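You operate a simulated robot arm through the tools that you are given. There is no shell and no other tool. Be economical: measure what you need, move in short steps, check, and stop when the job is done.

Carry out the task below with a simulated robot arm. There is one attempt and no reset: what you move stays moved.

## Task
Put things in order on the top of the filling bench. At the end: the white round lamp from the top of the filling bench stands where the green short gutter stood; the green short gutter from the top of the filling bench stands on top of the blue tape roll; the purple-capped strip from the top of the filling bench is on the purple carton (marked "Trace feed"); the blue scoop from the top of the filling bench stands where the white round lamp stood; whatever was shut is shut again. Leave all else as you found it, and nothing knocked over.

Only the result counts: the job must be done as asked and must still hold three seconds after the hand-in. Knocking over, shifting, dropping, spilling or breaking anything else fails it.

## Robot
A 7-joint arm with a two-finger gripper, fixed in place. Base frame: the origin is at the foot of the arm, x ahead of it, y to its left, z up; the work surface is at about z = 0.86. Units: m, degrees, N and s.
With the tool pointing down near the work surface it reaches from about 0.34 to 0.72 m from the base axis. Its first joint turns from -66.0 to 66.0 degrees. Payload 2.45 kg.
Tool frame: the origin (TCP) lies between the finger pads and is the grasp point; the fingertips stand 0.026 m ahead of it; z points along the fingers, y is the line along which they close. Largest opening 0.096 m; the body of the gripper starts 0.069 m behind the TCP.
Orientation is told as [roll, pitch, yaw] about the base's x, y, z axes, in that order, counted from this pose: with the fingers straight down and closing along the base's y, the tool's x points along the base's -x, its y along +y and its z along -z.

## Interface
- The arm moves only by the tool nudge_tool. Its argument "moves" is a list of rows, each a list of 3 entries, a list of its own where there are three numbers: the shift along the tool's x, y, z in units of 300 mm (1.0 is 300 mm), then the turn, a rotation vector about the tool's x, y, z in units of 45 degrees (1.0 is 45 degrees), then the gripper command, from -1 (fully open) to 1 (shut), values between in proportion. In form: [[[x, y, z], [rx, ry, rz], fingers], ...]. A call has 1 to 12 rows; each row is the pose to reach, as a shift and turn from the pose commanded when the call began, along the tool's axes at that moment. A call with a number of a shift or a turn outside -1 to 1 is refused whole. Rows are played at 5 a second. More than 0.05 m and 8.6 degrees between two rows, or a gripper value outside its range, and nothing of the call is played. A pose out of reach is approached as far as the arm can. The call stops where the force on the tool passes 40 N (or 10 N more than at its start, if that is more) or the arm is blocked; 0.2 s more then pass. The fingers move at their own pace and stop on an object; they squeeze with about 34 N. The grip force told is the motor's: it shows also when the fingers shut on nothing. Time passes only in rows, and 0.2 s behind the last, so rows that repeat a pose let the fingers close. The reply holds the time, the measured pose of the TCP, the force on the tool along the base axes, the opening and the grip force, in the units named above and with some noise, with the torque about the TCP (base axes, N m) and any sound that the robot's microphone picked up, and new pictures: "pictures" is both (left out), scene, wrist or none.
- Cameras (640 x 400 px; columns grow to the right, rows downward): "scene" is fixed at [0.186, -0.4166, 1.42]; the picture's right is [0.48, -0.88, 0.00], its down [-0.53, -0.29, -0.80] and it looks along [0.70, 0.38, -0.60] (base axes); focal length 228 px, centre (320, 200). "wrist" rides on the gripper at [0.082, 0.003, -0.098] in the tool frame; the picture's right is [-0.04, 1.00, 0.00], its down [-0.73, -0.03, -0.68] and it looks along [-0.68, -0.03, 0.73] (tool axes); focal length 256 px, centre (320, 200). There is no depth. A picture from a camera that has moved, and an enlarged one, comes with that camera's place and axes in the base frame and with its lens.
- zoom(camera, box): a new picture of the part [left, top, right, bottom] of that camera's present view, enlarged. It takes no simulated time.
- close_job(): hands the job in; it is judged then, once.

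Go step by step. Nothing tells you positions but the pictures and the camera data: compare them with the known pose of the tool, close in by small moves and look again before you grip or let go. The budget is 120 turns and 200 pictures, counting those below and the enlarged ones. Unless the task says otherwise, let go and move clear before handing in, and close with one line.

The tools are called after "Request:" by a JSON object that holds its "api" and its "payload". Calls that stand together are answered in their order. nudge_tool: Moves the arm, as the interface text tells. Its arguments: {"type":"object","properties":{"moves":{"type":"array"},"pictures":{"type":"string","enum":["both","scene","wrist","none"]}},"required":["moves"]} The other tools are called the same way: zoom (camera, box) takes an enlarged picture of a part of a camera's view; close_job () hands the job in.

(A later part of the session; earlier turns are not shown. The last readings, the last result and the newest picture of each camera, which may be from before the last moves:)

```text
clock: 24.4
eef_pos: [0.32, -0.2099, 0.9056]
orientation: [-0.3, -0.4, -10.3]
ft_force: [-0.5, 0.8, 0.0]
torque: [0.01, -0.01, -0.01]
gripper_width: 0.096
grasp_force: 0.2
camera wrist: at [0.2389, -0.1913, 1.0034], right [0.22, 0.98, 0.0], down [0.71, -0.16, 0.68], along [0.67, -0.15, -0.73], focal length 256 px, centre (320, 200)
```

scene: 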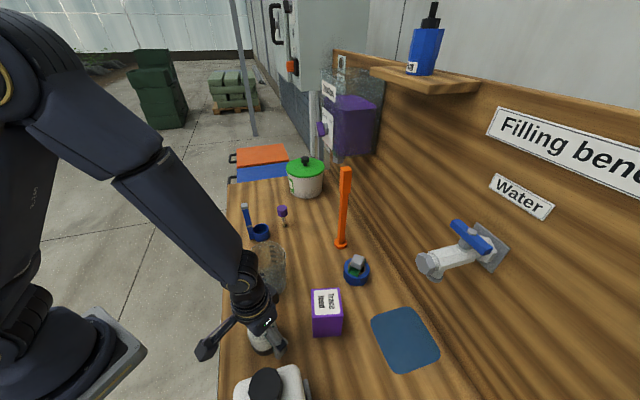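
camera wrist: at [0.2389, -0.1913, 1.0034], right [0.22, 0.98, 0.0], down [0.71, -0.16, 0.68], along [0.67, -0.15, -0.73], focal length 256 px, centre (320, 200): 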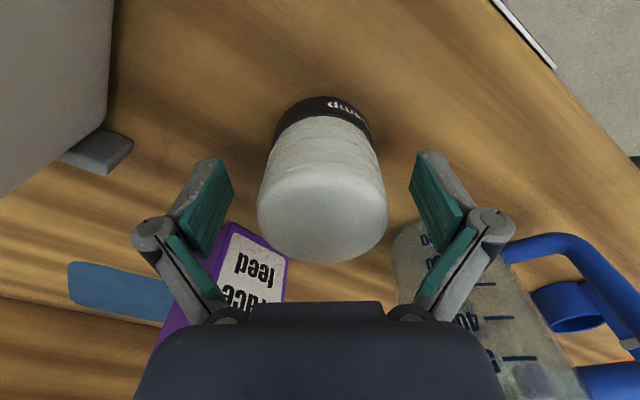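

Request:
{"api": "nudge_tool", "payload": {"moves": [[[0, 0, 0], [0, 0, 0], 1], [[0, 0, 0], [0, 0, 0], 1], [[0, 0, 0], [0, 0, 0], 1], [[0, 0, 0], [0, 0, 0], 1]]}}

Request:
{"api": "zoom", "payload": {"camera": "scene", "box": [210, 260, 338, 380]}}

```text
clock: 25.4
eef_pos: [0.3192, -0.2082, 0.9051]
orientation: [-0.3, -0.5, -10.2]
ft_force: [0.1, 8.3, 28.9]
torque: [0.49, 0.0, 0.03]
gripper_width: 0.0571
grasp_force: 33.6
camera wrist: at [0.2391, -0.1909, 1.0041], right [0.22, 0.98, 0.0], down [0.71, -0.16, 0.69], along [0.67, -0.15, -0.73], focal length 256 px, centre (320, 200)
```

scene: 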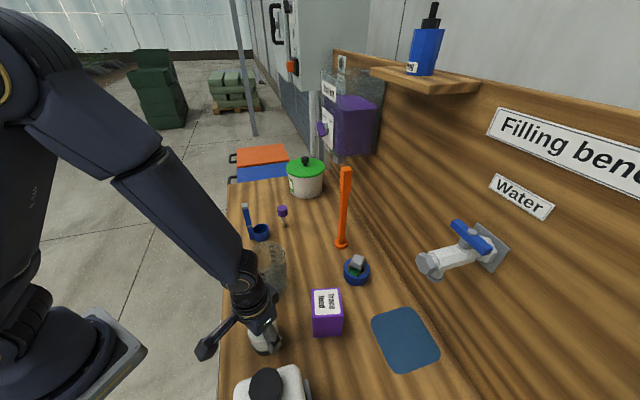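
wrist: 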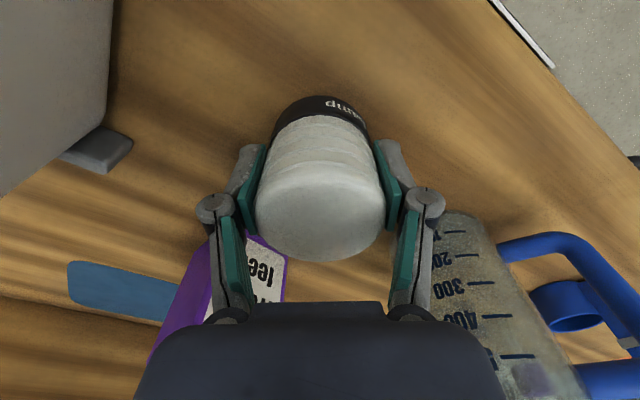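

```text
3.33 times, centred on (274, 320) of scene
camera zoom: at [0.1857, -0.4162, 1.4202], right [0.48, -0.88, 0.0], down [-0.53, -0.29, -0.8], along [0.7, 0.38, -0.6], focal length 762 px, centre (473, -200)
```

zoom: 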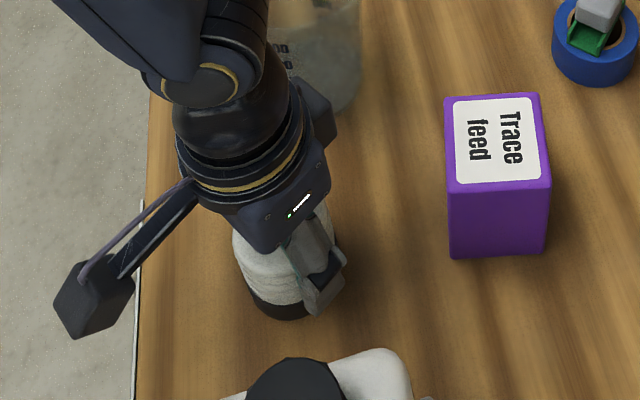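

The reading shows an upward push of 29 N, likely a fingertip wedged on the lamp's wider base. I release, rise 8 mm and grip again.

Request:
{"api": "nudge_tool", "payload": {"moves": [[[0, 0, 0], [0, 0, 0], 0], [[0, 0, 0], [0, 0, 0], -0.4], [[0, 0, -0.027], [0, 0, 0], -0.6], [[0, 0, -0.027], [0, 0, 0], -0.6]]}}

Request:
{"api": "zoom", "payload": {"camera": "wrist", "box": [220, 70, 420, 270]}}

```text
clock: 26.4
eef_pos: [0.3194, -0.2103, 0.9136]
orientation: [-0.3, -0.4, -10.2]
ft_force: [0.6, -0.3, 0.3]
torque: [0.01, 0.0, 0.0]
gripper_width: 0.077
grasp_force: 0.0
camera wrist: at [0.2389, -0.1912, 1.0121], right [0.22, 0.98, 0.0], down [0.71, -0.16, 0.68], along [0.67, -0.15, -0.73], focal length 256 px, centre (320, 200)
```

scene: 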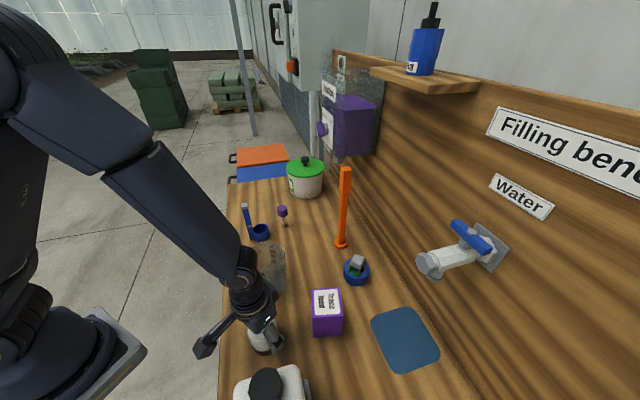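
wrist: 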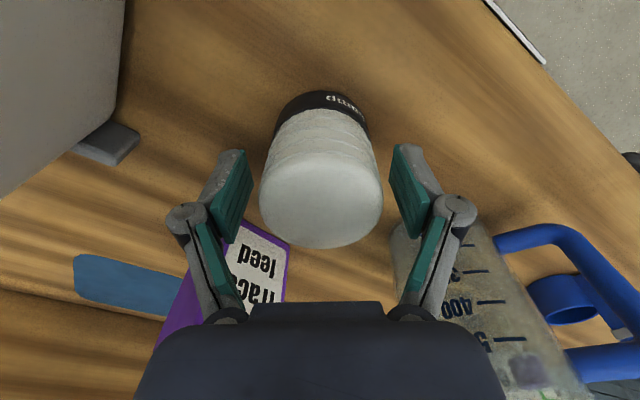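

```text
2.00 times, centred on (320, 170) of wrist
camera zoom: at [0.2389, -0.1912, 1.0121], right [0.22, 0.98, 0.0], down [0.71, -0.16, 0.68], along [0.67, -0.15, -0.73], focal length 512 px, centre (320, 260)
```

zoom: 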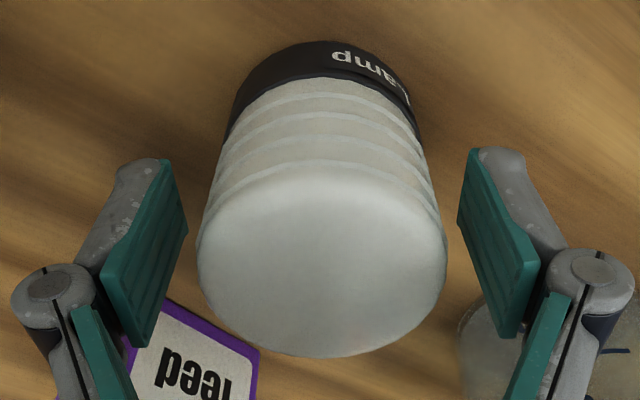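

Request:
{"api": "nudge_tool", "payload": {"moves": [[[0, 0, 0], [0, 0, 0], 1], [[0, 0, 0], [0, 0, 0], 1], [[0, 0, 0], [0, 0, 0], 1], [[0, 0, 0], [0, 0, 0], 1]], "pictures": "none"}}

```text
clock: 27.4
eef_pos: [0.3198, -0.2093, 0.914]
orientation: [-0.3, -0.4, -10.3]
ft_force: [-0.8, 1.7, 5.5]
torque: [0.02, 0.08, -0.01]
gripper_width: 0.0569
grasp_force: 33.7
```

Much less wedging now. I lift a little and check that it holds.

Request:
{"api": "nudge_tool", "payload": {"moves": [[[0, 0, -0.02], [0, 0, 0], 1], [[0, 0, -0.06], [0, 0, 0], 1], [[0, 0, -0.12], [0, 0, 0], 1]]}}

```text
clock: 28.2
eef_pos: [0.3208, -0.2087, 0.9499]
orientation: [-0.2, -0.5, -10.3]
ft_force: [0.2, 0.1, -1.6]
torque: [0.0, -0.01, -0.04]
gripper_width: 0.057
grasp_force: 34.0
camera wrist: at [0.2389, -0.1911, 1.0478], right [0.22, 0.98, -0.01], down [0.71, -0.16, 0.68], along [0.67, -0.15, -0.73], focal length 256 px, centre (320, 200)
```

scene: 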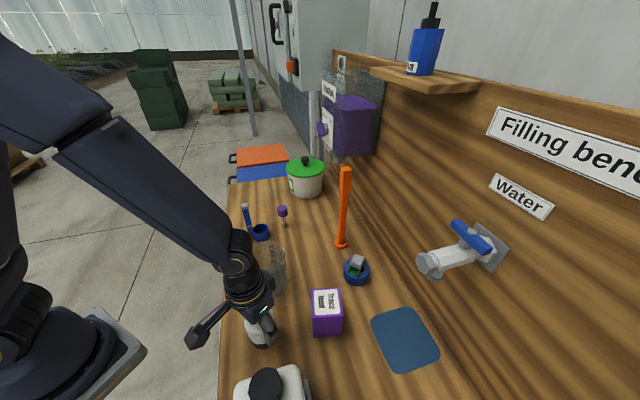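
wrist: 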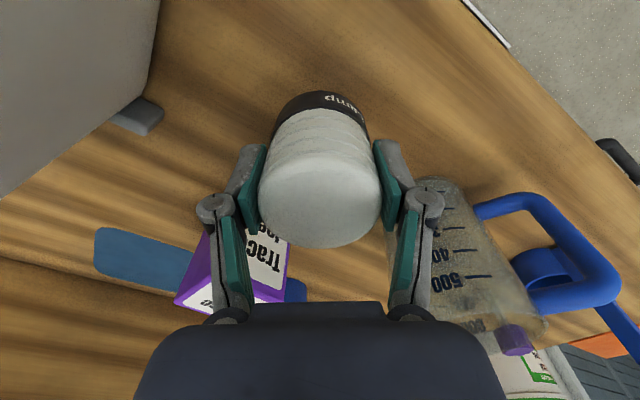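

The lamp hangs firmly. I raise it well above everything and carry it towards the gutter's old place.

Request:
{"api": "nudge_tool", "payload": {"moves": [[[0, 0, -0.15], [0, 0, 0], 1], [[0, 0, -0.3], [0, 0, 0], 1], [[0, 0, -0.45], [0, 0, 0], 1], [[-0.03, 0.03, -0.58], [0, 0, 0], 1], [[-0.13, 0.136, -0.6], [0, 0, 0], 1], [[-0.23, 0.24, -0.6], [0, 0, 0], 1], [[-0.33, 0.345, -0.6], [0, 0, 0], 1], [[-0.43, 0.45, -0.6], [0, 0, 0], 1], [[-0.53, 0.555, -0.6], [0, 0, 0], 1], [[-0.626, 0.656, -0.6], [0, 0, 0], 1]]}}

```text
clock: 30.4
eef_pos: [0.5392, -0.0461, 1.1294]
orientation: [-0.3, -0.4, -10.5]
ft_force: [0.1, 0.4, -1.7]
torque: [-0.04, 0.03, 0.0]
gripper_width: 0.057
grasp_force: 33.8
camera wrist: at [0.4586, -0.0279, 1.2265], right [0.22, 0.98, -0.01], down [0.71, -0.16, 0.68], along [0.67, -0.15, -0.73], focal length 256 px, centre (320, 200)
```

scene: 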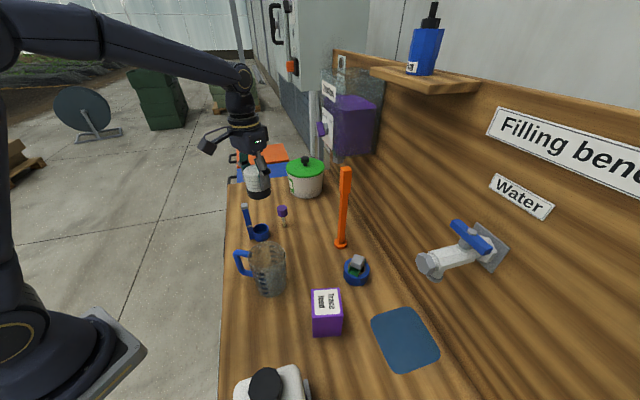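
wrist: 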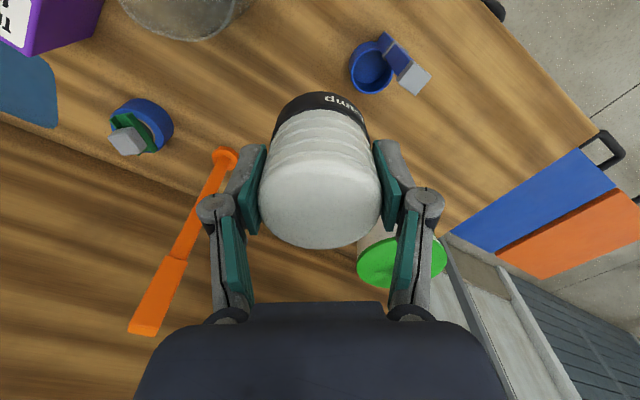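

Request:
{"api": "nudge_tool", "payload": {"moves": [[[-0.09, 0.107, 0.0], [0, 0, 0], 1], [[-0.18, 0.214, 0.0], [0, 0, 0], 1], [[-0.27, 0.32, 0.0], [0, 0, 0], 1], [[-0.36, 0.427, 0.02], [0, 0, 0], 1], [[-0.459, 0.534, 0.1], [0, 0, 0], 1], [[-0.459, 0.534, 0.25], [0, 0, 0], 1], [[-0.459, 0.534, 0.4], [0, 0, 0], 1], [[-0.459, 0.534, 0.55], [0, 0, 0], 1]]}}

Request:
{"api": "zoom", "payload": {"camera": "scene", "box": [220, 150, 332, 250]}}

```text
clock: 32.2
eef_pos: [0.7055, 0.0843, 0.965]
orientation: [-0.2, -0.5, -10.4]
ft_force: [-0.3, 0.6, -2.3]
torque: [-0.02, 0.03, 0.01]
gripper_width: 0.0566
grasp_force: 34.4
out of reach, approached as far as the arm can: row 5
camera wrist: at [0.6241, 0.1023, 1.0623], right [0.22, 0.98, 0.0], down [0.71, -0.16, 0.69], along [0.67, -0.15, -0.73], focal length 256 px, centre (320, 200)
```

scene: 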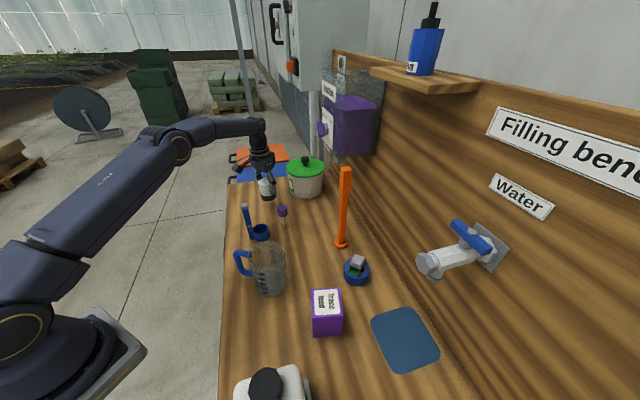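
wrist: 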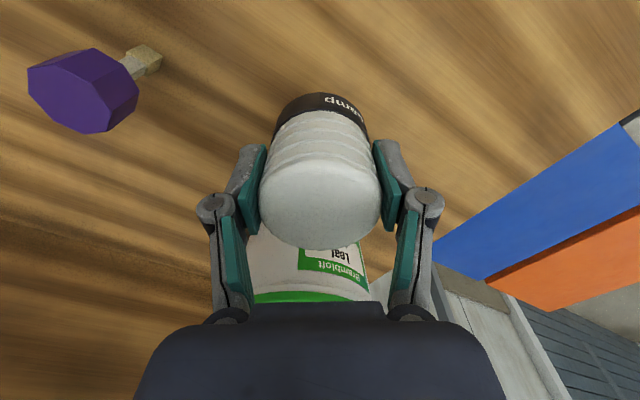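

```text
4.00 times, centred on (276, 200) of scene
camera zoom: at [0.186, -0.4166, 1.42], right [0.48, -0.88, 0.0], down [-0.53, -0.29, -0.8], along [0.7, 0.38, -0.6], focal length 914 px, centre (496, 200)
```

zoom: 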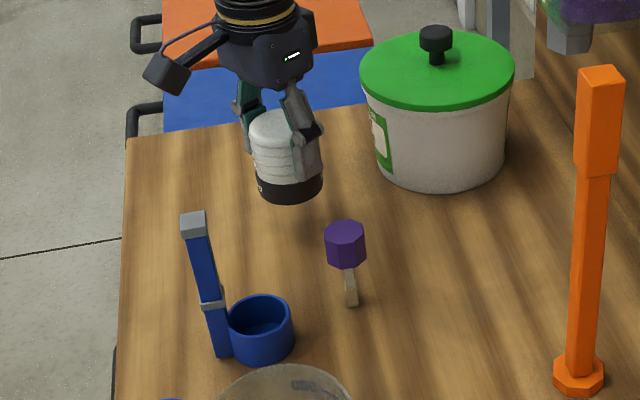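

It is above the spot. I lower to just above the bench.

Request:
{"api": "nudge_tool", "payload": {"moves": [[[0.0, 0.008, 0.06], [0, 0, 0], 1], [[0.0, 0.008, 0.12], [0, 0, 0], 1], [[0.0, 0.008, 0.155], [0, 0, 0], 1]], "pictures": "none"}}

Request:
{"api": "nudge_tool", "payload": {"moves": [[[0, 0, 0.004], [0, 0, 0], 1], [[0, 0, 0.008], [0, 0, 0], 1], [[0, 0, 0.011], [0, 0, 0], 1]], "pictures": "scene"}}

```text
clock: 33.0
eef_pos: [0.7042, 0.0872, 0.9171]
orientation: [-0.4, -0.3, -10.3]
ft_force: [0.6, 0.4, -2.1]
torque: [0.02, -0.02, -0.01]
gripper_width: 0.0567
grasp_force: 33.6
```

```text
clock: 33.8
eef_pos: [0.7043, 0.0866, 0.9153]
orientation: [-0.4, -0.5, -10.3]
ft_force: [0.1, -0.6, -1.9]
torque: [-0.03, 0.0, -0.01]
gripper_width: 0.0568
grasp_force: 33.7
```

scene: 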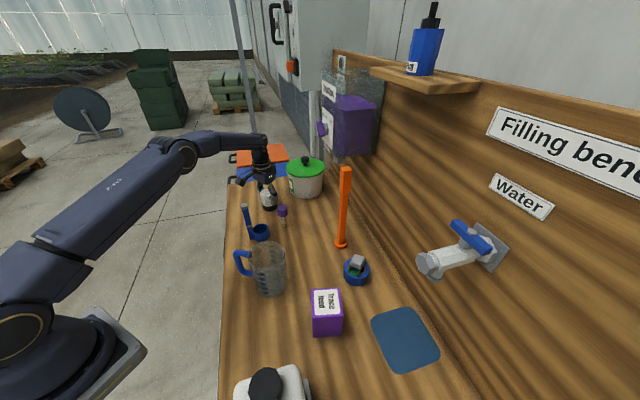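

Request:
{"api": "nudge_tool", "payload": {"moves": [[[0, 0, 0.004], [0, 0, 0], 1], [[0, 0, 0.007], [0, 0, 0], 1], [[0, 0, 0.007], [0, 0, 0], 1]], "pictures": "none"}}

```text
clock: 34.6
eef_pos: [0.7052, 0.0859, 0.9131]
orientation: [-0.3, -0.5, -10.3]
ft_force: [-0.3, 0.6, 7.3]
torque: [-0.08, 0.13, -0.07]
gripper_width: 0.0568
grasp_force: 34.2
```

Contact with the bench. I open and rise.

Request:
{"api": "nudge_tool", "payload": {"moves": [[[0, 0, 0], [0, 0, 0], 0], [[0, 0, 0], [0, 0, 0], -0.5], [[0, 0, 0], [0, 0, 0], -0.8], [[0, 0, -0.1], [0, 0, 0], -0.8], [[0, 0, -0.25], [0, 0, 0], -0.8], [[0, 0, -0.4], [0, 0, 0], -0.8]]}}

Request:
{"api": "zoom", "payload": {"camera": "scene", "box": [220, 150, 332, 250]}}

```text
clock: 36.0
eef_pos: [0.7034, 0.0864, 1.0348]
orientation: [-0.3, -0.4, -10.2]
ft_force: [-0.3, -0.5, 0.4]
torque: [-0.03, 0.0, 0.01]
gripper_width: 0.0866
grasp_force: 0.0
camera wrist: at [0.6228, 0.1058, 1.1332], right [0.22, 0.98, -0.01], down [0.71, -0.16, 0.68], along [0.67, -0.15, -0.73], focal length 256 px, centre (320, 200)
```

scene: 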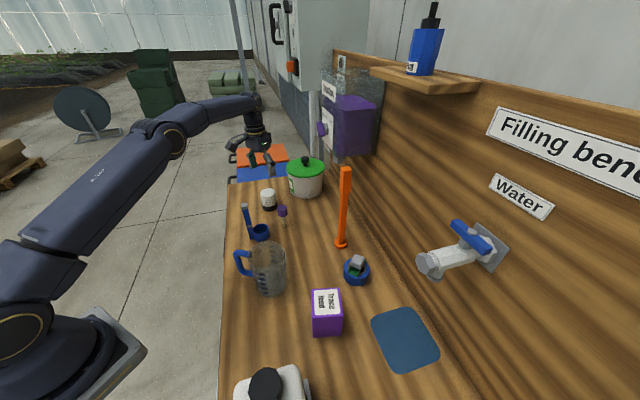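
wrist: 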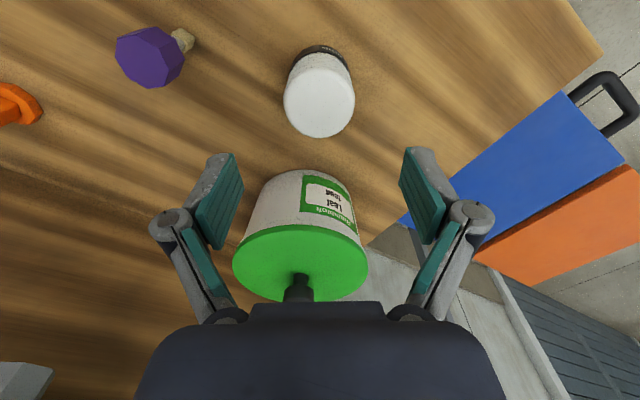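

```text
4.00 times, centred on (276, 200) of scene
camera zoom: at [0.1859, -0.4167, 1.42], right [0.48, -0.88, 0.0], down [-0.53, -0.29, -0.8], along [0.7, 0.38, -0.6], focal length 914 px, centre (496, 200)
```

zoom: 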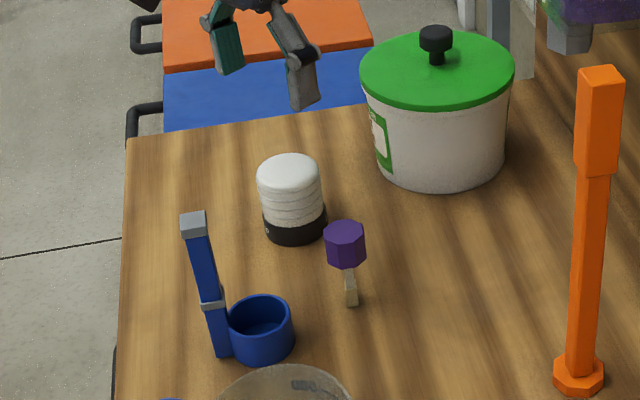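

The lamp stands upright where the gutter stood. Next the strip: I move above its cap.

Request:
{"api": "nudge_tool", "payload": {"moves": [[[0.04, -0.13, 0.0], [0, 0, -0.1], -0.8], [[0.09, -0.26, 0.0], [0, 0, -0.2], -0.8], [[0.13, -0.383, 0.0], [0, 0, -0.228], -0.8]]}}

Request:
{"api": "zoom", "payload": {"camera": "wrist", "box": [240, 20, 400, 180]}}

Request:
{"api": "zoom", "payload": {"camera": "scene", "box": [264, 195, 304, 235]}}

```text
clock: 36.8
eef_pos: [0.6442, -0.02, 1.0333]
orientation: [-0.2, -0.4, -0.1]
ft_force: [0.0, 0.4, -0.1]
torque: [0.0, 0.0, 0.0]
gripper_width: 0.0866
grasp_force: 0.1
camera wrist: at [0.5604, -0.0156, 1.1317], right [0.04, 1.0, -0.01], down [0.73, -0.02, 0.68], along [0.68, -0.03, -0.73], focal length 256 px, centre (320, 200)
```

scene: 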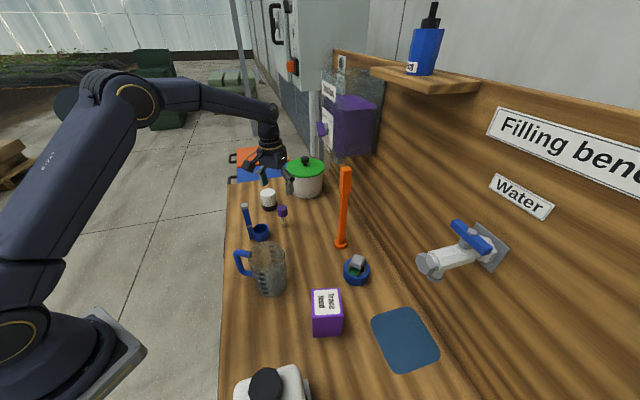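
wrist: 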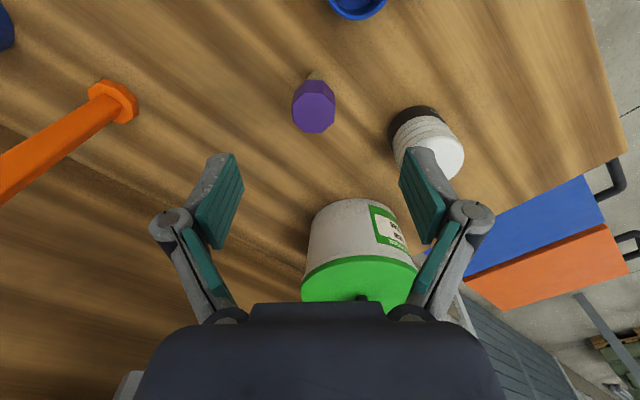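

```text
2.50 times, centred on (320, 100) of wrist
camera zoom: at [0.5604, -0.0156, 1.1317], right [0.04, 1.0, -0.01], down [0.73, -0.02, 0.68], along [0.68, -0.03, -0.73], focal length 640 px, centre (320, 450)
```

zoom: 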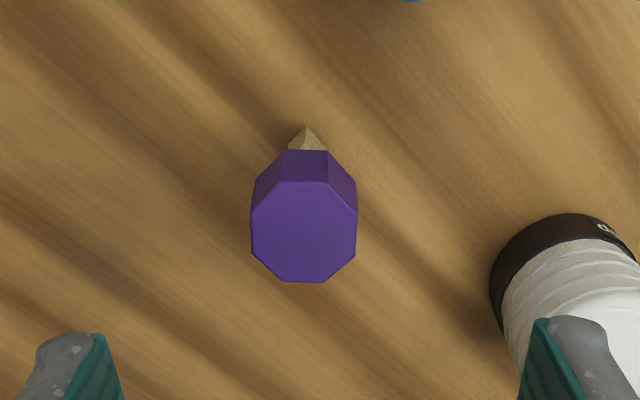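

```text
10.00 times, centred on (284, 215) of scene
camera zoom: at [0.186, -0.4166, 1.42], right [0.48, -0.88, 0.0], down [-0.53, -0.29, -0.8], along [0.7, 0.38, -0.6], focal length 2285 px, centre (680, 50)
```

zoom: 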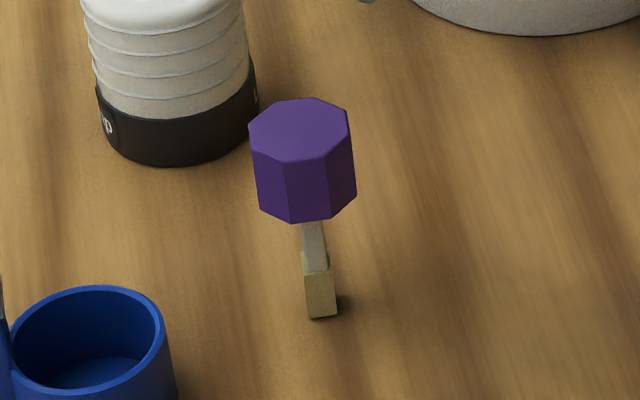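

The strip's cap (z≈0.913–0.947) is at (0.642,-0.025) with flats facing the fingers. I descend to it.

Request:
{"api": "nudge_tool", "payload": {"moves": [[[0.007, -0.015, 0.0], [0, 0, 0], -0.8], [[0.007, -0.015, 0.13], [0, 0, 0], -0.8], [[0.007, -0.015, 0.25], [0, 0, 0], -0.8], [[0.007, -0.015, 0.343], [0, 0, 0], -0.8]]}}

Request:
{"api": "zoom", "payload": {"camera": "wrist", "box": [220, 100, 420, 260]}}

```text
clock: 37.8
eef_pos: [0.6429, -0.0229, 0.9293]
orientation: [-0.3, -0.4, 0.0]
ft_force: [-0.1, -0.6, -0.3]
torque: [-0.01, 0.0, -0.01]
gripper_width: 0.0861
grasp_force: 0.0
camera wrist: at [0.56, -0.02, 1.0276], right [0.04, 1.0, -0.01], down [0.73, -0.03, 0.68], along [0.68, -0.03, -0.73], focal length 256 px, centre (320, 200)
```

scene: 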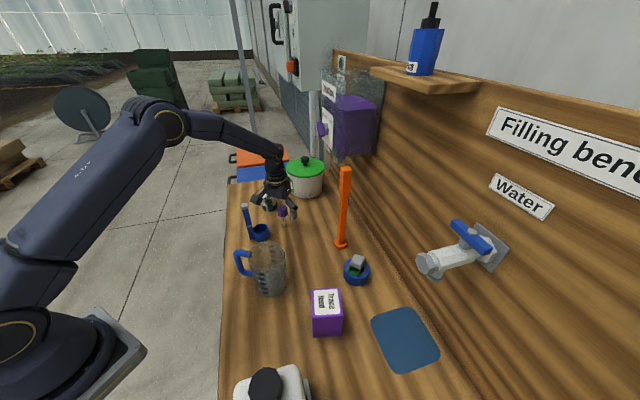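
wrist: 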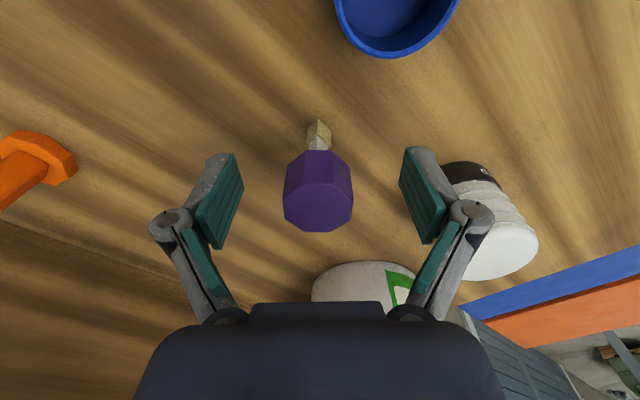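

```text
2.50 times, centred on (320, 180) of wrist
camera zoom: at [0.56, -0.02, 1.0276], right [0.04, 1.0, -0.01], down [0.73, -0.03, 0.68], along [0.68, -0.03, -0.73], focal length 640 px, centre (320, 250)
```

zoom: 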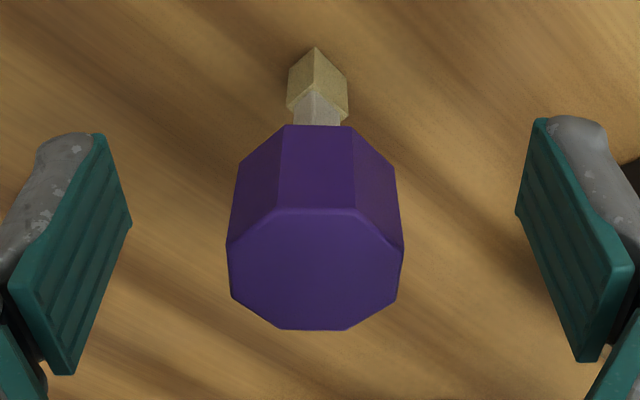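

Centred; I close on the cap and lift slightly.

Request:
{"api": "nudge_tool", "payload": {"moves": [[[0, 0, 0], [0, 0, 0], 1], [[0, 0, 0], [0, 0, 0], 1], [[0, 0, 0], [0, 0, 0], 1], [[0, 0, 0], [0, 0, 0], 1], [[0, 0, 0], [0, 0, 0], 1], [[0, 0, -0.05], [0, 0, 0], 1], [[0, 0, -0.12], [0, 0, 0], 1]]}}

Request:
{"api": "zoom", "payload": {"camera": "scene", "box": [244, 175, 324, 235]}}

```text
clock: 39.4
eef_pos: [0.6429, -0.0212, 0.9675]
orientation: [-0.4, -0.4, -0.1]
ft_force: [0.5, 0.2, 0.6]
torque: [-0.02, -0.01, 0.04]
gripper_width: 0.0308
grasp_force: 34.2
camera wrist: at [0.5606, -0.0193, 1.0652], right [0.04, 1.0, -0.01], down [0.73, -0.03, 0.68], along [0.68, -0.03, -0.73], focal length 256 px, centre (320, 200)
```

scene: 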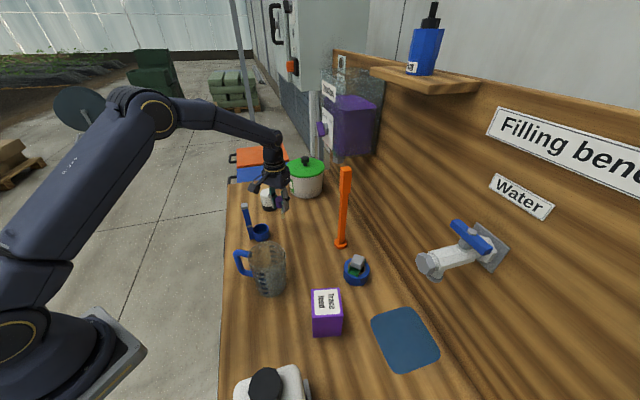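
wrist: 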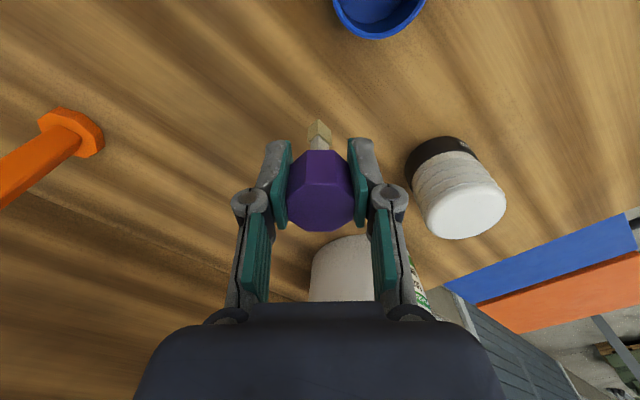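

```text
6.67 times, centred on (284, 205) of scene
camera zoom: at [0.1859, -0.4166, 1.42], right [0.48, -0.88, 0.0], down [-0.53, -0.29, -0.8], along [0.7, 0.38, -0.6], focal length 1523 px, centre (560, 167)
```

zoom: 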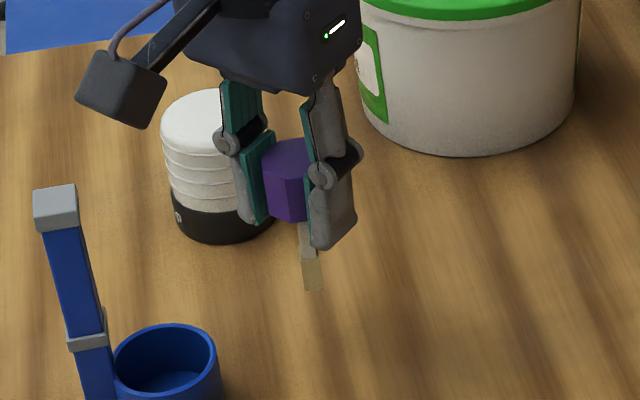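

The strip is held. I carry it high to the carton.

Request:
{"api": "nudge_tool", "payload": {"moves": [[[0, 0, -0.15], [0, 0, 0], 1], [[0, 0, -0.3], [0, 0, 0], 1], [[0, 0, -0.45], [0, 0, 0], 1], [[0.05, -0.06, -0.57], [0, 0, 0], 1], [[0.14, -0.17, -0.6], [0, 0, 0], 1], [[0.24, -0.29, -0.6], [0, 0, 0], 1], [[0.33, -0.41, -0.6], [0, 0, 0], 1], [[0.43, -0.53, -0.6], [0, 0, 0], 1], [[0.52, -0.65, -0.6], [0, 0, 0], 1], [[0.61, -0.76, -0.6], [0, 0, 0], 1], [[0.69, -0.87, -0.6], [0, 0, 0], 1], [[0.743, -0.943, -0.55], [0, 0, 0], 1]]}}

Request:
{"api": "zoom", "payload": {"camera": "scene", "box": [270, 230, 398, 350]}}

```text
clock: 42.0
eef_pos: [0.4182, -0.305, 1.1353]
orientation: [-0.4, -0.3, 0.0]
ft_force: [0.4, 0.0, -0.1]
torque: [0.0, 0.0, -0.03]
gripper_width: 0.0306
grasp_force: 34.0
camera wrist: at [0.3352, -0.3007, 1.2324], right [0.04, 1.0, -0.01], down [0.73, -0.03, 0.68], along [0.68, -0.03, -0.73], focal length 256 px, centre (320, 200)
```

scene: 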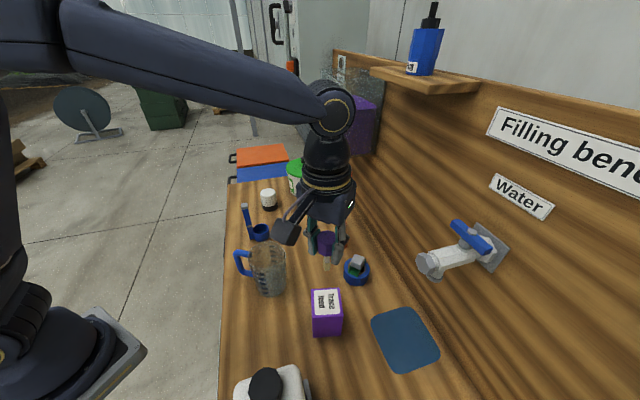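
wrist: 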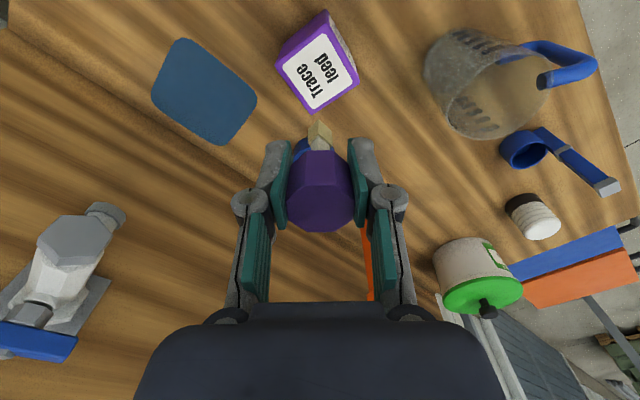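

```text
3.33 times, centred on (334, 290) of scene
camera zoom: at [0.186, -0.4167, 1.42], right [0.48, -0.88, 0.0], down [-0.53, -0.29, -0.8], along [0.7, 0.38, -0.6], focal length 762 px, centre (273, -100)
```

zoom: 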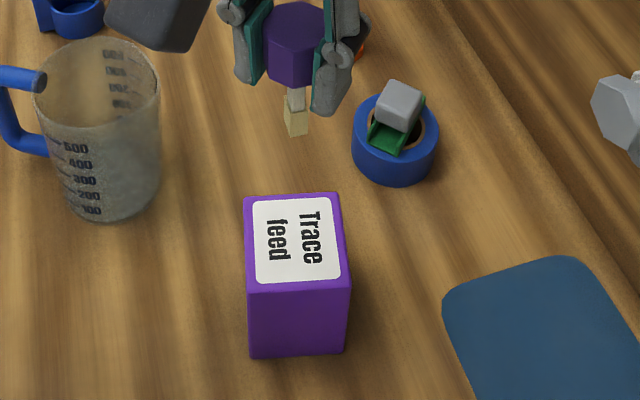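

The carton top is centred at (0.42,-0.307), z≈0.95. I lower above it.

Request:
{"api": "nudge_tool", "payload": {"moves": [[[-0.007, -0.007, 0.12], [0, 0, 0], 1], [[-0.007, -0.007, 0.24], [0, 0, 0], 1], [[-0.007, -0.007, 0.333], [0, 0, 0], 1]]}}

Request:
{"api": "zoom", "payload": {"camera": "scene", "box": [290, 250, 370, 350]}}

```text
clock: 42.8
eef_pos: [0.4203, -0.3084, 1.0333]
orientation: [-0.4, -0.5, 0.0]
ft_force: [-0.3, -0.6, 0.0]
torque: [-0.03, 0.02, 0.01]
gripper_width: 0.0309
grasp_force: 34.2
camera wrist: at [0.3387, -0.3036, 1.1316], right [0.04, 1.0, -0.01], down [0.73, -0.03, 0.68], along [0.68, -0.03, -0.73], focal length 256 px, centre (320, 200)
```

scene: 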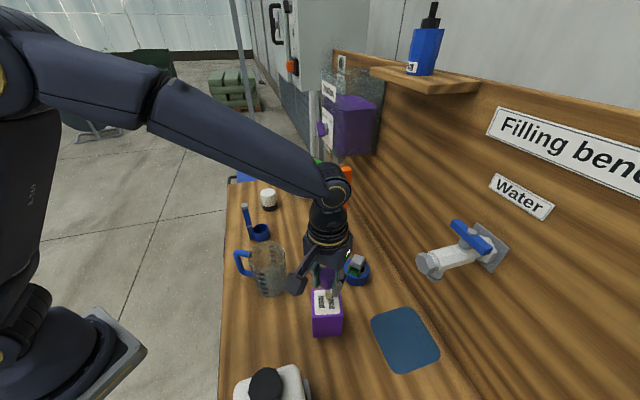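
wrist: 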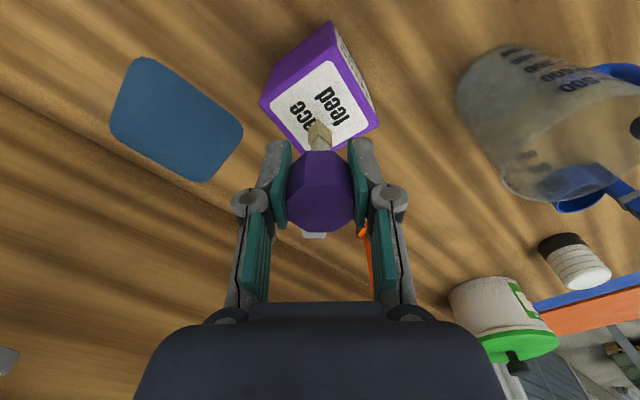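

```text
4.00 times, centred on (330, 300) of scene
camera zoom: at [0.186, -0.4167, 1.42], right [0.48, -0.88, 0.0], down [-0.53, -0.29, -0.8], along [0.7, 0.38, -0.6], focal length 914 px, centre (280, -200)
```

zoom: 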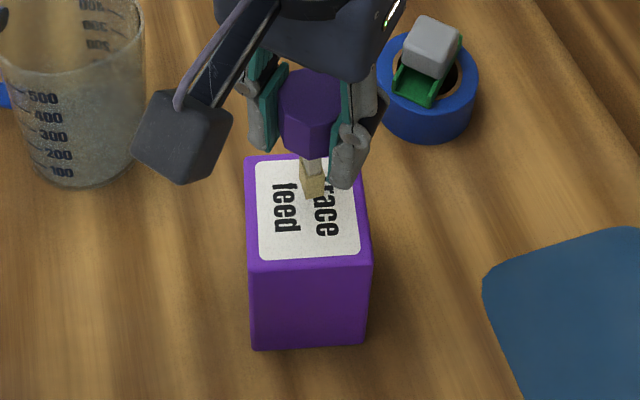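

Request:
{"api": "nudge_tool", "payload": {"moves": [[[0, 0, 0.012], [0, 0, 0], 1], [[0, 0, 0.024], [0, 0, 0], 1], [[0, 0, 0.03], [0, 0, 0], 1], [[0, 0, 0.03], [0, 0, 0], 1]], "pictures": "none"}}

Request:
{"api": "nudge_tool", "payload": {"moves": [[[0, 0, 0.004], [0, 0, 0], 1], [[0, 0, 0.008], [0, 0, 0], 1], [[0, 0, 0.008], [0, 0, 0], 1]], "pictures": "none"}}

Request:
{"api": "zoom", "payload": {"camera": "scene", "box": [290, 250, 370, 350]}}

```text
clock: 43.8
eef_pos: [0.4208, -0.3087, 1.0241]
orientation: [-0.4, -0.5, 0.1]
ft_force: [-3.7, 3.1, 17.4]
torque: [0.26, 0.13, 0.02]
gripper_width: 0.0309
grasp_force: 33.6
```

```text
clock: 44.6
eef_pos: [0.422, -0.308, 1.0221]
orientation: [-0.5, -0.7, 0.0]
ft_force: [0.2, 0.1, 29.5]
torque: [0.04, -0.21, -0.02]
gripper_width: 0.0307
grasp_force: 33.5
```

```text
4.00 times, centred on (330, 300) of scene
camera zoom: at [0.1855, -0.4163, 1.4202], right [0.48, -0.88, 0.0], down [-0.53, -0.29, -0.8], along [0.7, 0.38, -0.6], focal length 914 px, centre (280, -200)
```

zoom: 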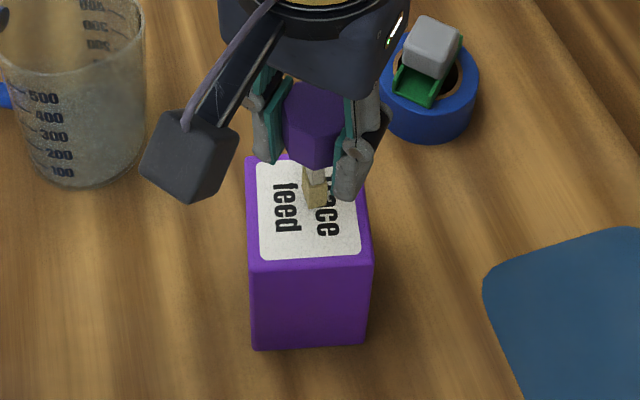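

Contact, with too much press. I ease up until the force is almost gone.

Request:
{"api": "nudge_tool", "payload": {"moves": [[[0, 0, -0.004], [0, 0, 0], 1], [[0, 0, -0.008], [0, 0, 0], 1], [[0, 0, -0.008], [0, 0, 0], 1]], "pictures": "none"}}

```text
clock: 45.4
eef_pos: [0.4213, -0.3077, 1.0211]
orientation: [-0.1, -0.2, -0.1]
ft_force: [2.1, -1.4, 3.9]
torque: [-0.07, -0.14, -0.03]
gripper_width: 0.0305
grasp_force: 33.9
```

Request:
{"api": "zoom", "payload": {"camera": "scene", "box": [300, 255, 356, 311]}}

Request:
{"api": "nudge_tool", "payload": {"moves": [[[0, 0, -0.001], [0, 0, 0], 0.45], [[0, 0, -0.001], [0, 0, 0], 0.3], [[0, 0, -0.001], [0, 0, 0], 0.1], [[0, 0, -0.001], [0, 0, 0], -0.2], [[0, 0, -0.001], [0, 0, 0], -0.4]]}}

Request:
{"api": "zoom", "payload": {"camera": "scene", "box": [290, 250, 370, 350]}}

```text
7.14 times, centred on (328, 283) of scene
camera zoom: at [0.1859, -0.4166, 1.42], right [0.48, -0.88, 0.0], down [-0.53, -0.29, -0.8], along [0.7, 0.38, -0.6], focal length 1632 px, centre (263, -393)
```

zoom: 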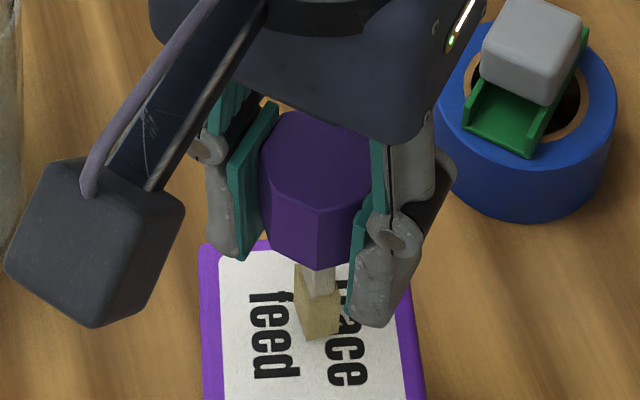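

```text
clock: 46.6
eef_pos: [0.422, -0.3081, 1.0231]
orientation: [-0.4, -0.5, 0.0]
ft_force: [0.0, -0.3, -0.1]
torque: [0.01, 0.01, -0.01]
gripper_width: 0.0673
grasp_force: 0.0
camera wrist: at [0.3394, -0.3044, 1.1214], right [0.04, 1.0, -0.01], down [0.73, -0.03, 0.68], along [0.68, -0.03, -0.73], focal length 256 px, centre (320, 200)
```

scene: 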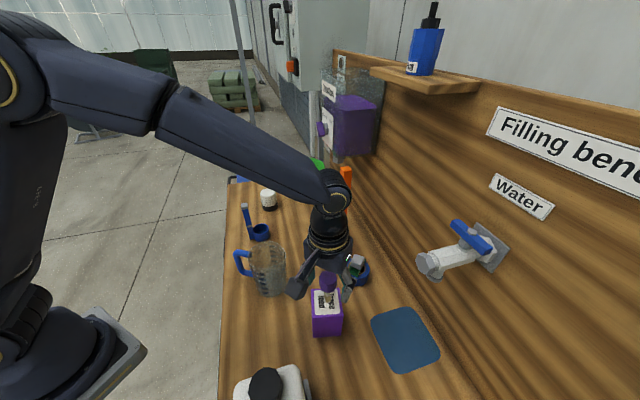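
wrist: 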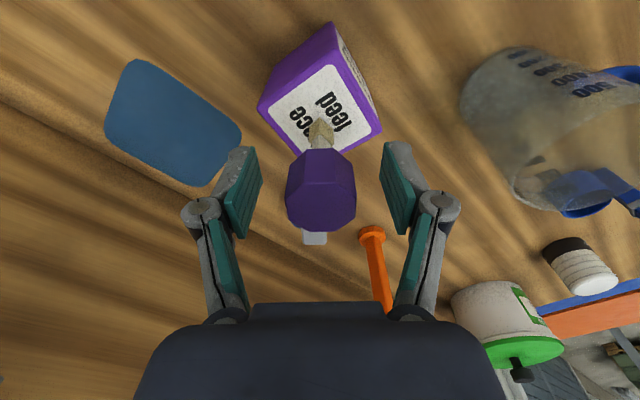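

```text
4.00 times, centred on (330, 300) of scene
camera zoom: at [0.186, -0.4166, 1.42], right [0.48, -0.88, 0.0], down [-0.53, -0.29, -0.8], along [0.7, 0.38, -0.6], focal length 914 px, centre (280, -200)
```

zoom: 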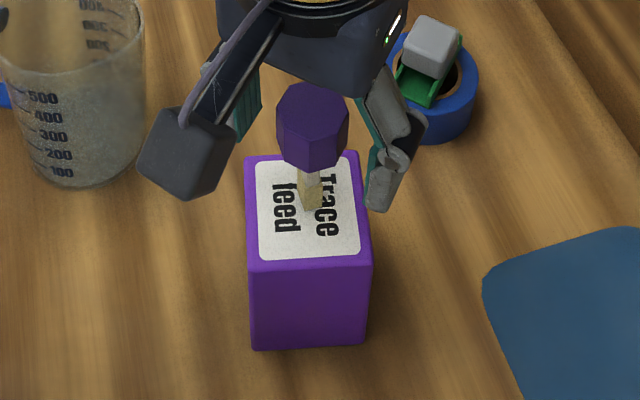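

The strip stands on the carton. I rise and go to look at the scoop.

Request:
{"api": "nudge_tool", "payload": {"moves": [[[0, 0, -0.1], [0, 0, 0], -0.5], [[0, 0, -0.24], [0, 0, 0], -0.8], [[0, 0, -0.4], [0, 0, 0], -1], [[0, 0, -0.5], [0, 0, 0], -1], [[-0.04, 0.14, -0.5], [0, 0, 0], -1], [[-0.08, 0.28, -0.5], [0, 0, 0], -1], [[-0.12, 0.42, -0.5], [0, 0, 0], -1], [[-0.16, 0.56, -0.5], [0, 0, 0], -1], [[-0.2, 0.7, -0.5], [0, 0, 0], -1], [[-0.24, 0.84, -0.5], [0, 0, 0], -1], [[-0.28, 0.98, -0.5], [0, 0, 0], -1]]}}

Request:
{"api": "zoom", "payload": {"camera": "wrist", "box": [240, 20, 440, 180]}}

Request:
{"api": "zoom", "payload": {"camera": "scene", "box": [230, 195, 286, 251]}}

```text
clock: 49.0
eef_pos: [0.5037, -0.0119, 1.1707]
orientation: [-0.4, -0.4, -0.2]
ft_force: [-0.7, -0.5, 0.6]
torque: [0.0, -0.03, -0.01]
gripper_width: 0.096
grasp_force: 0.1
camera wrist: at [0.4213, -0.0089, 1.2689], right [0.04, 1.0, -0.01], down [0.73, -0.03, 0.68], along [0.68, -0.03, -0.73], focal length 256 px, centre (320, 200)
```

scene: 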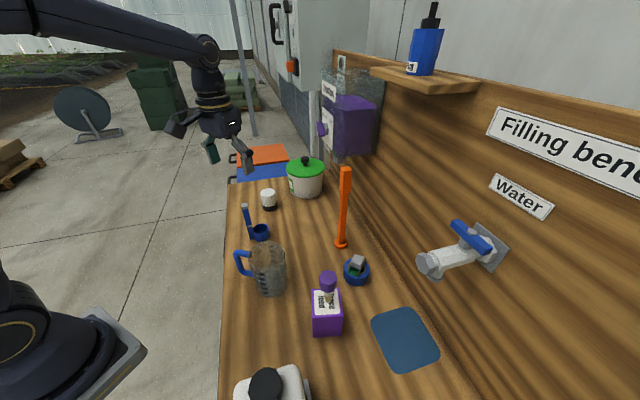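
wrist: 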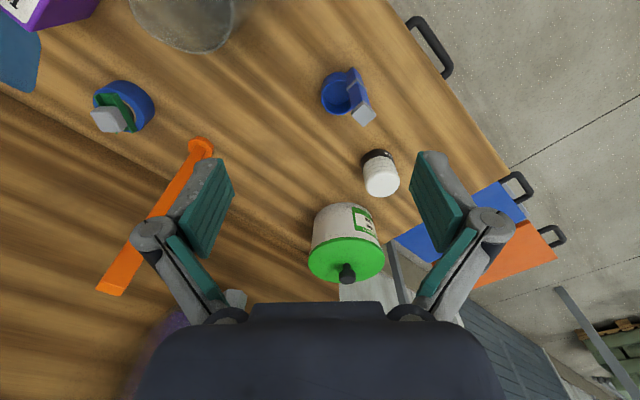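

```text
2.50 times, centred on (340, 100) of wrist
camera zoom: at [0.4213, -0.0089, 1.2689], right [0.04, 1.0, -0.01], down [0.73, -0.03, 0.68], along [0.68, -0.03, -0.73], focal length 640 px, centre (270, 450)
```

zoom: 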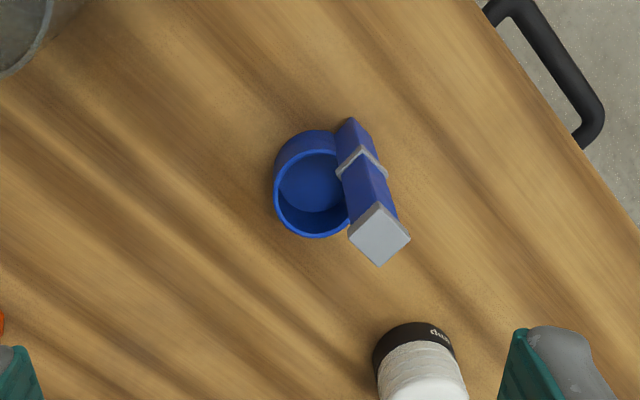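

```text
7.14 times, centred on (258, 223) of scene
camera zoom: at [0.1859, -0.4166, 1.42], right [0.48, -0.88, 0.0], down [-0.53, -0.29, -0.8], along [0.7, 0.38, -0.6], focal length 1632 px, centre (763, 36)
```

zoom: 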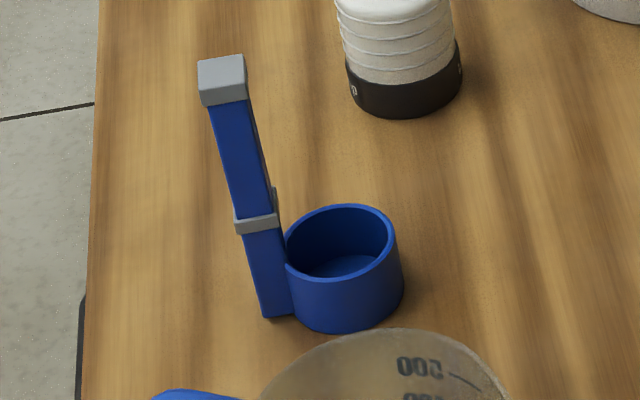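

The scoop's cup is centred near (0.567,0.012) and its upright handle near (0.546,0.035), top z≈1.0. I turn the hand to close on the handle's sides, with the camera housing pointing off the bench.

Request:
{"api": "nudge_tool", "payload": {"moves": [[[-0.03, 0.03, 0.0], [0, 0, 0.17], -1], [[-0.06, 0.06, 0.05], [0, 0, 0.34], -1], [[-0.09, 0.09, 0.12], [0, 0, 0.51], -1], [[-0.12, 0.12, 0.2], [0, 0, 0.68], -1], [[-0.14, 0.157, 0.28], [0, 0, 0.85], -1], [[-0.14, 0.157, 0.367], [0, 0, 1.0], -1]]}}

Request:
{"api": "zoom", "payload": {"camera": "wrist", "box": [220, 60, 420, 220]}}

Request:
{"api": "zoom", "payload": {"camera": "scene", "box": [216, 181, 286, 251]}}

```text
clock: 50.4
eef_pos: [0.5481, 0.0323, 1.0607]
orientation: [0.0, -0.5, -45.1]
ft_force: [0.4, 0.2, 0.3]
torque: [0.01, 0.03, -0.03]
gripper_width: 0.0957
grasp_force: 0.0
camera wrist: at [0.4916, 0.0934, 1.1593], right [0.74, 0.68, 0.0], down [0.49, -0.54, 0.69], along [0.46, -0.51, -0.73], focal length 256 px, centre (320, 200)
```

scene: 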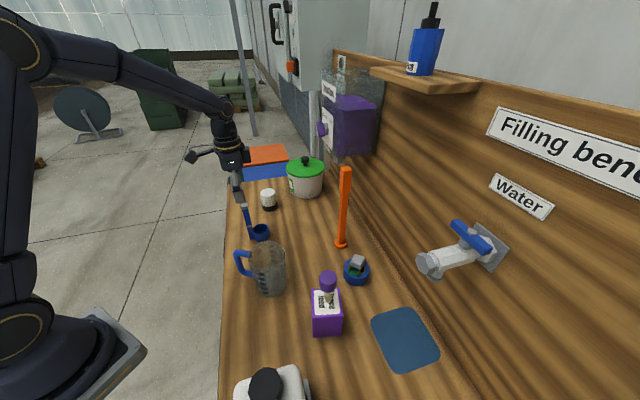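
wrist: 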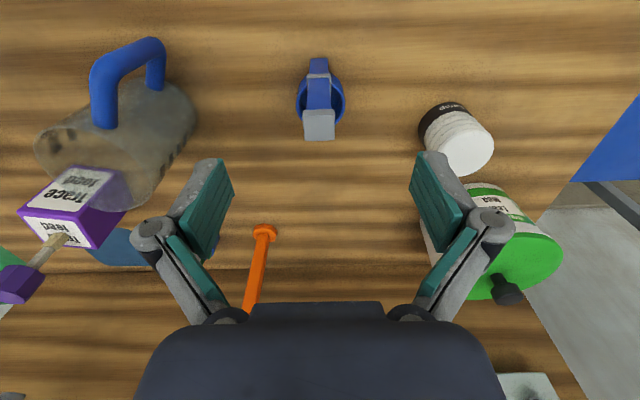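

```text
2.50 times, centred on (320, 140) of wrist
camera zoom: at [0.4916, 0.0934, 1.1593], right [0.74, 0.68, 0.0], down [0.49, -0.54, 0.69], along [0.46, -0.51, -0.73], focal length 640 px, centre (320, 350)
```

zoom: 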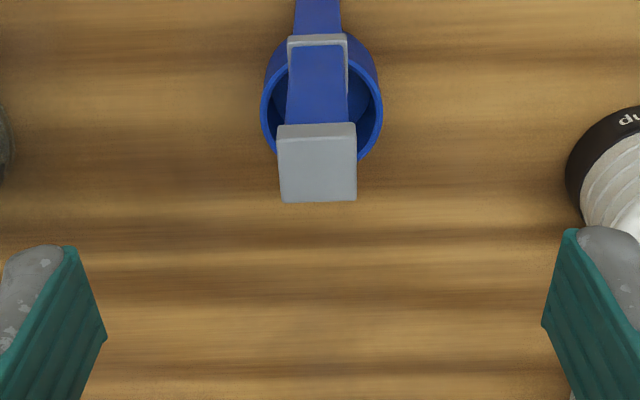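

```text
5.71 times, centred on (251, 216) of scene
camera zoom: at [0.186, -0.4166, 1.42], right [0.48, -0.88, 0.0], down [-0.53, -0.29, -0.8], along [0.7, 0.38, -0.6], focal length 1306 px, centre (714, 109)
```

zoom: 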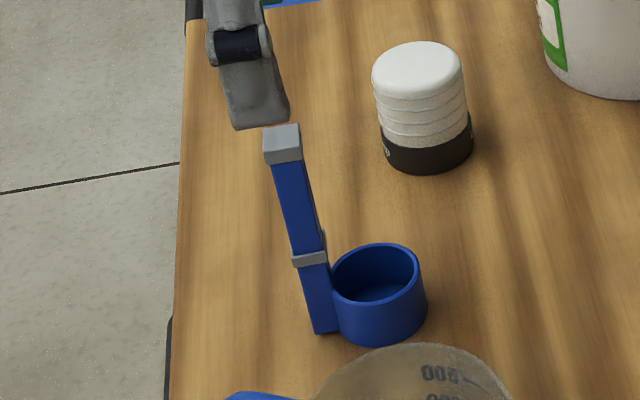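

The handle is aligned between the fingers. I descend so the pads straddle the grey end and grip.

Request:
{"api": "nudge_tool", "payload": {"moves": [[[0.005, -0.003, 0.08], [0, 0, 0], -1], [[0.005, -0.003, 0.17], [0, 0, 0], -1], [[0.005, -0.003, 0.255], [0, 0, 0], -1]]}}

Request:
{"api": "zoom", "payload": {"camera": "wrist", "box": [220, 100, 420, 260]}}

```text
clock: 51.2
eef_pos: [0.5471, 0.0344, 0.9826]
orientation: [-0.1, -0.5, -45.0]
ft_force: [-0.4, 0.4, -0.6]
torque: [-0.01, 0.02, -0.01]
gripper_width: 0.096
grasp_force: 0.0
camera wrist: at [0.4899, 0.0943, 1.0807], right [0.74, 0.68, 0.0], down [0.49, -0.54, 0.69], along [0.47, -0.5, -0.73], focal length 256 px, centre (320, 200)
```

scene: 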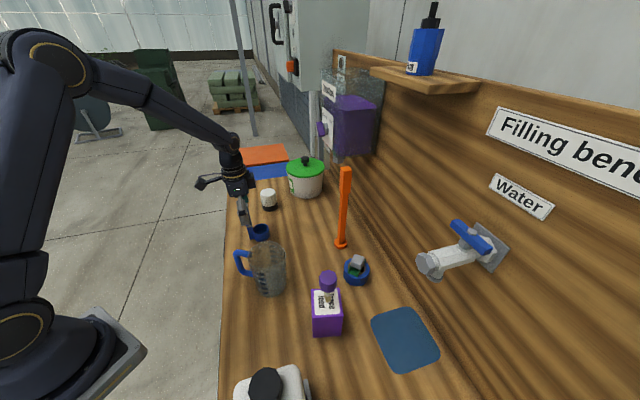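
wrist: 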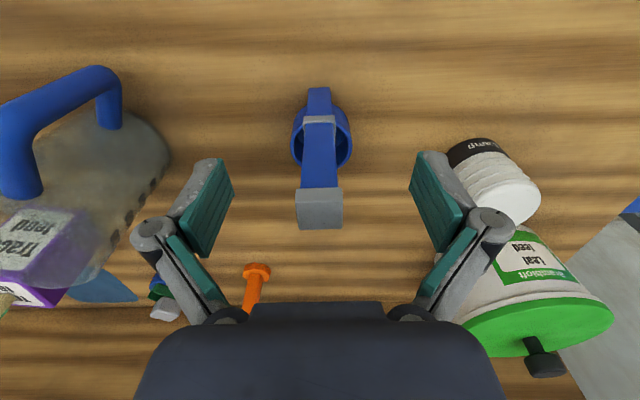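

```text
2.50 times, centred on (320, 180) of wrist
camera zoom: at [0.4899, 0.0943, 1.0807], right [0.74, 0.68, 0.0], down [0.49, -0.54, 0.69], along [0.47, -0.5, -0.73], focal length 640 px, centre (320, 250)
```

zoom: 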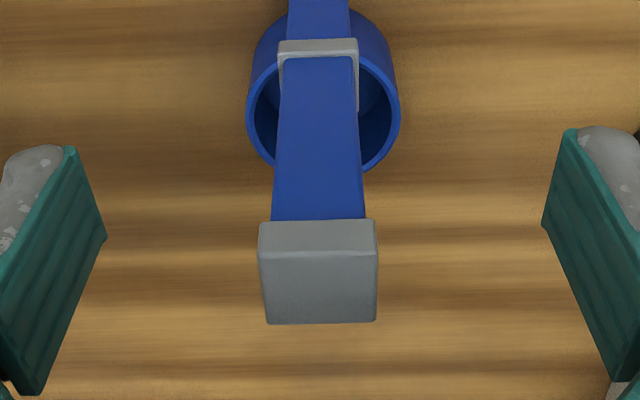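

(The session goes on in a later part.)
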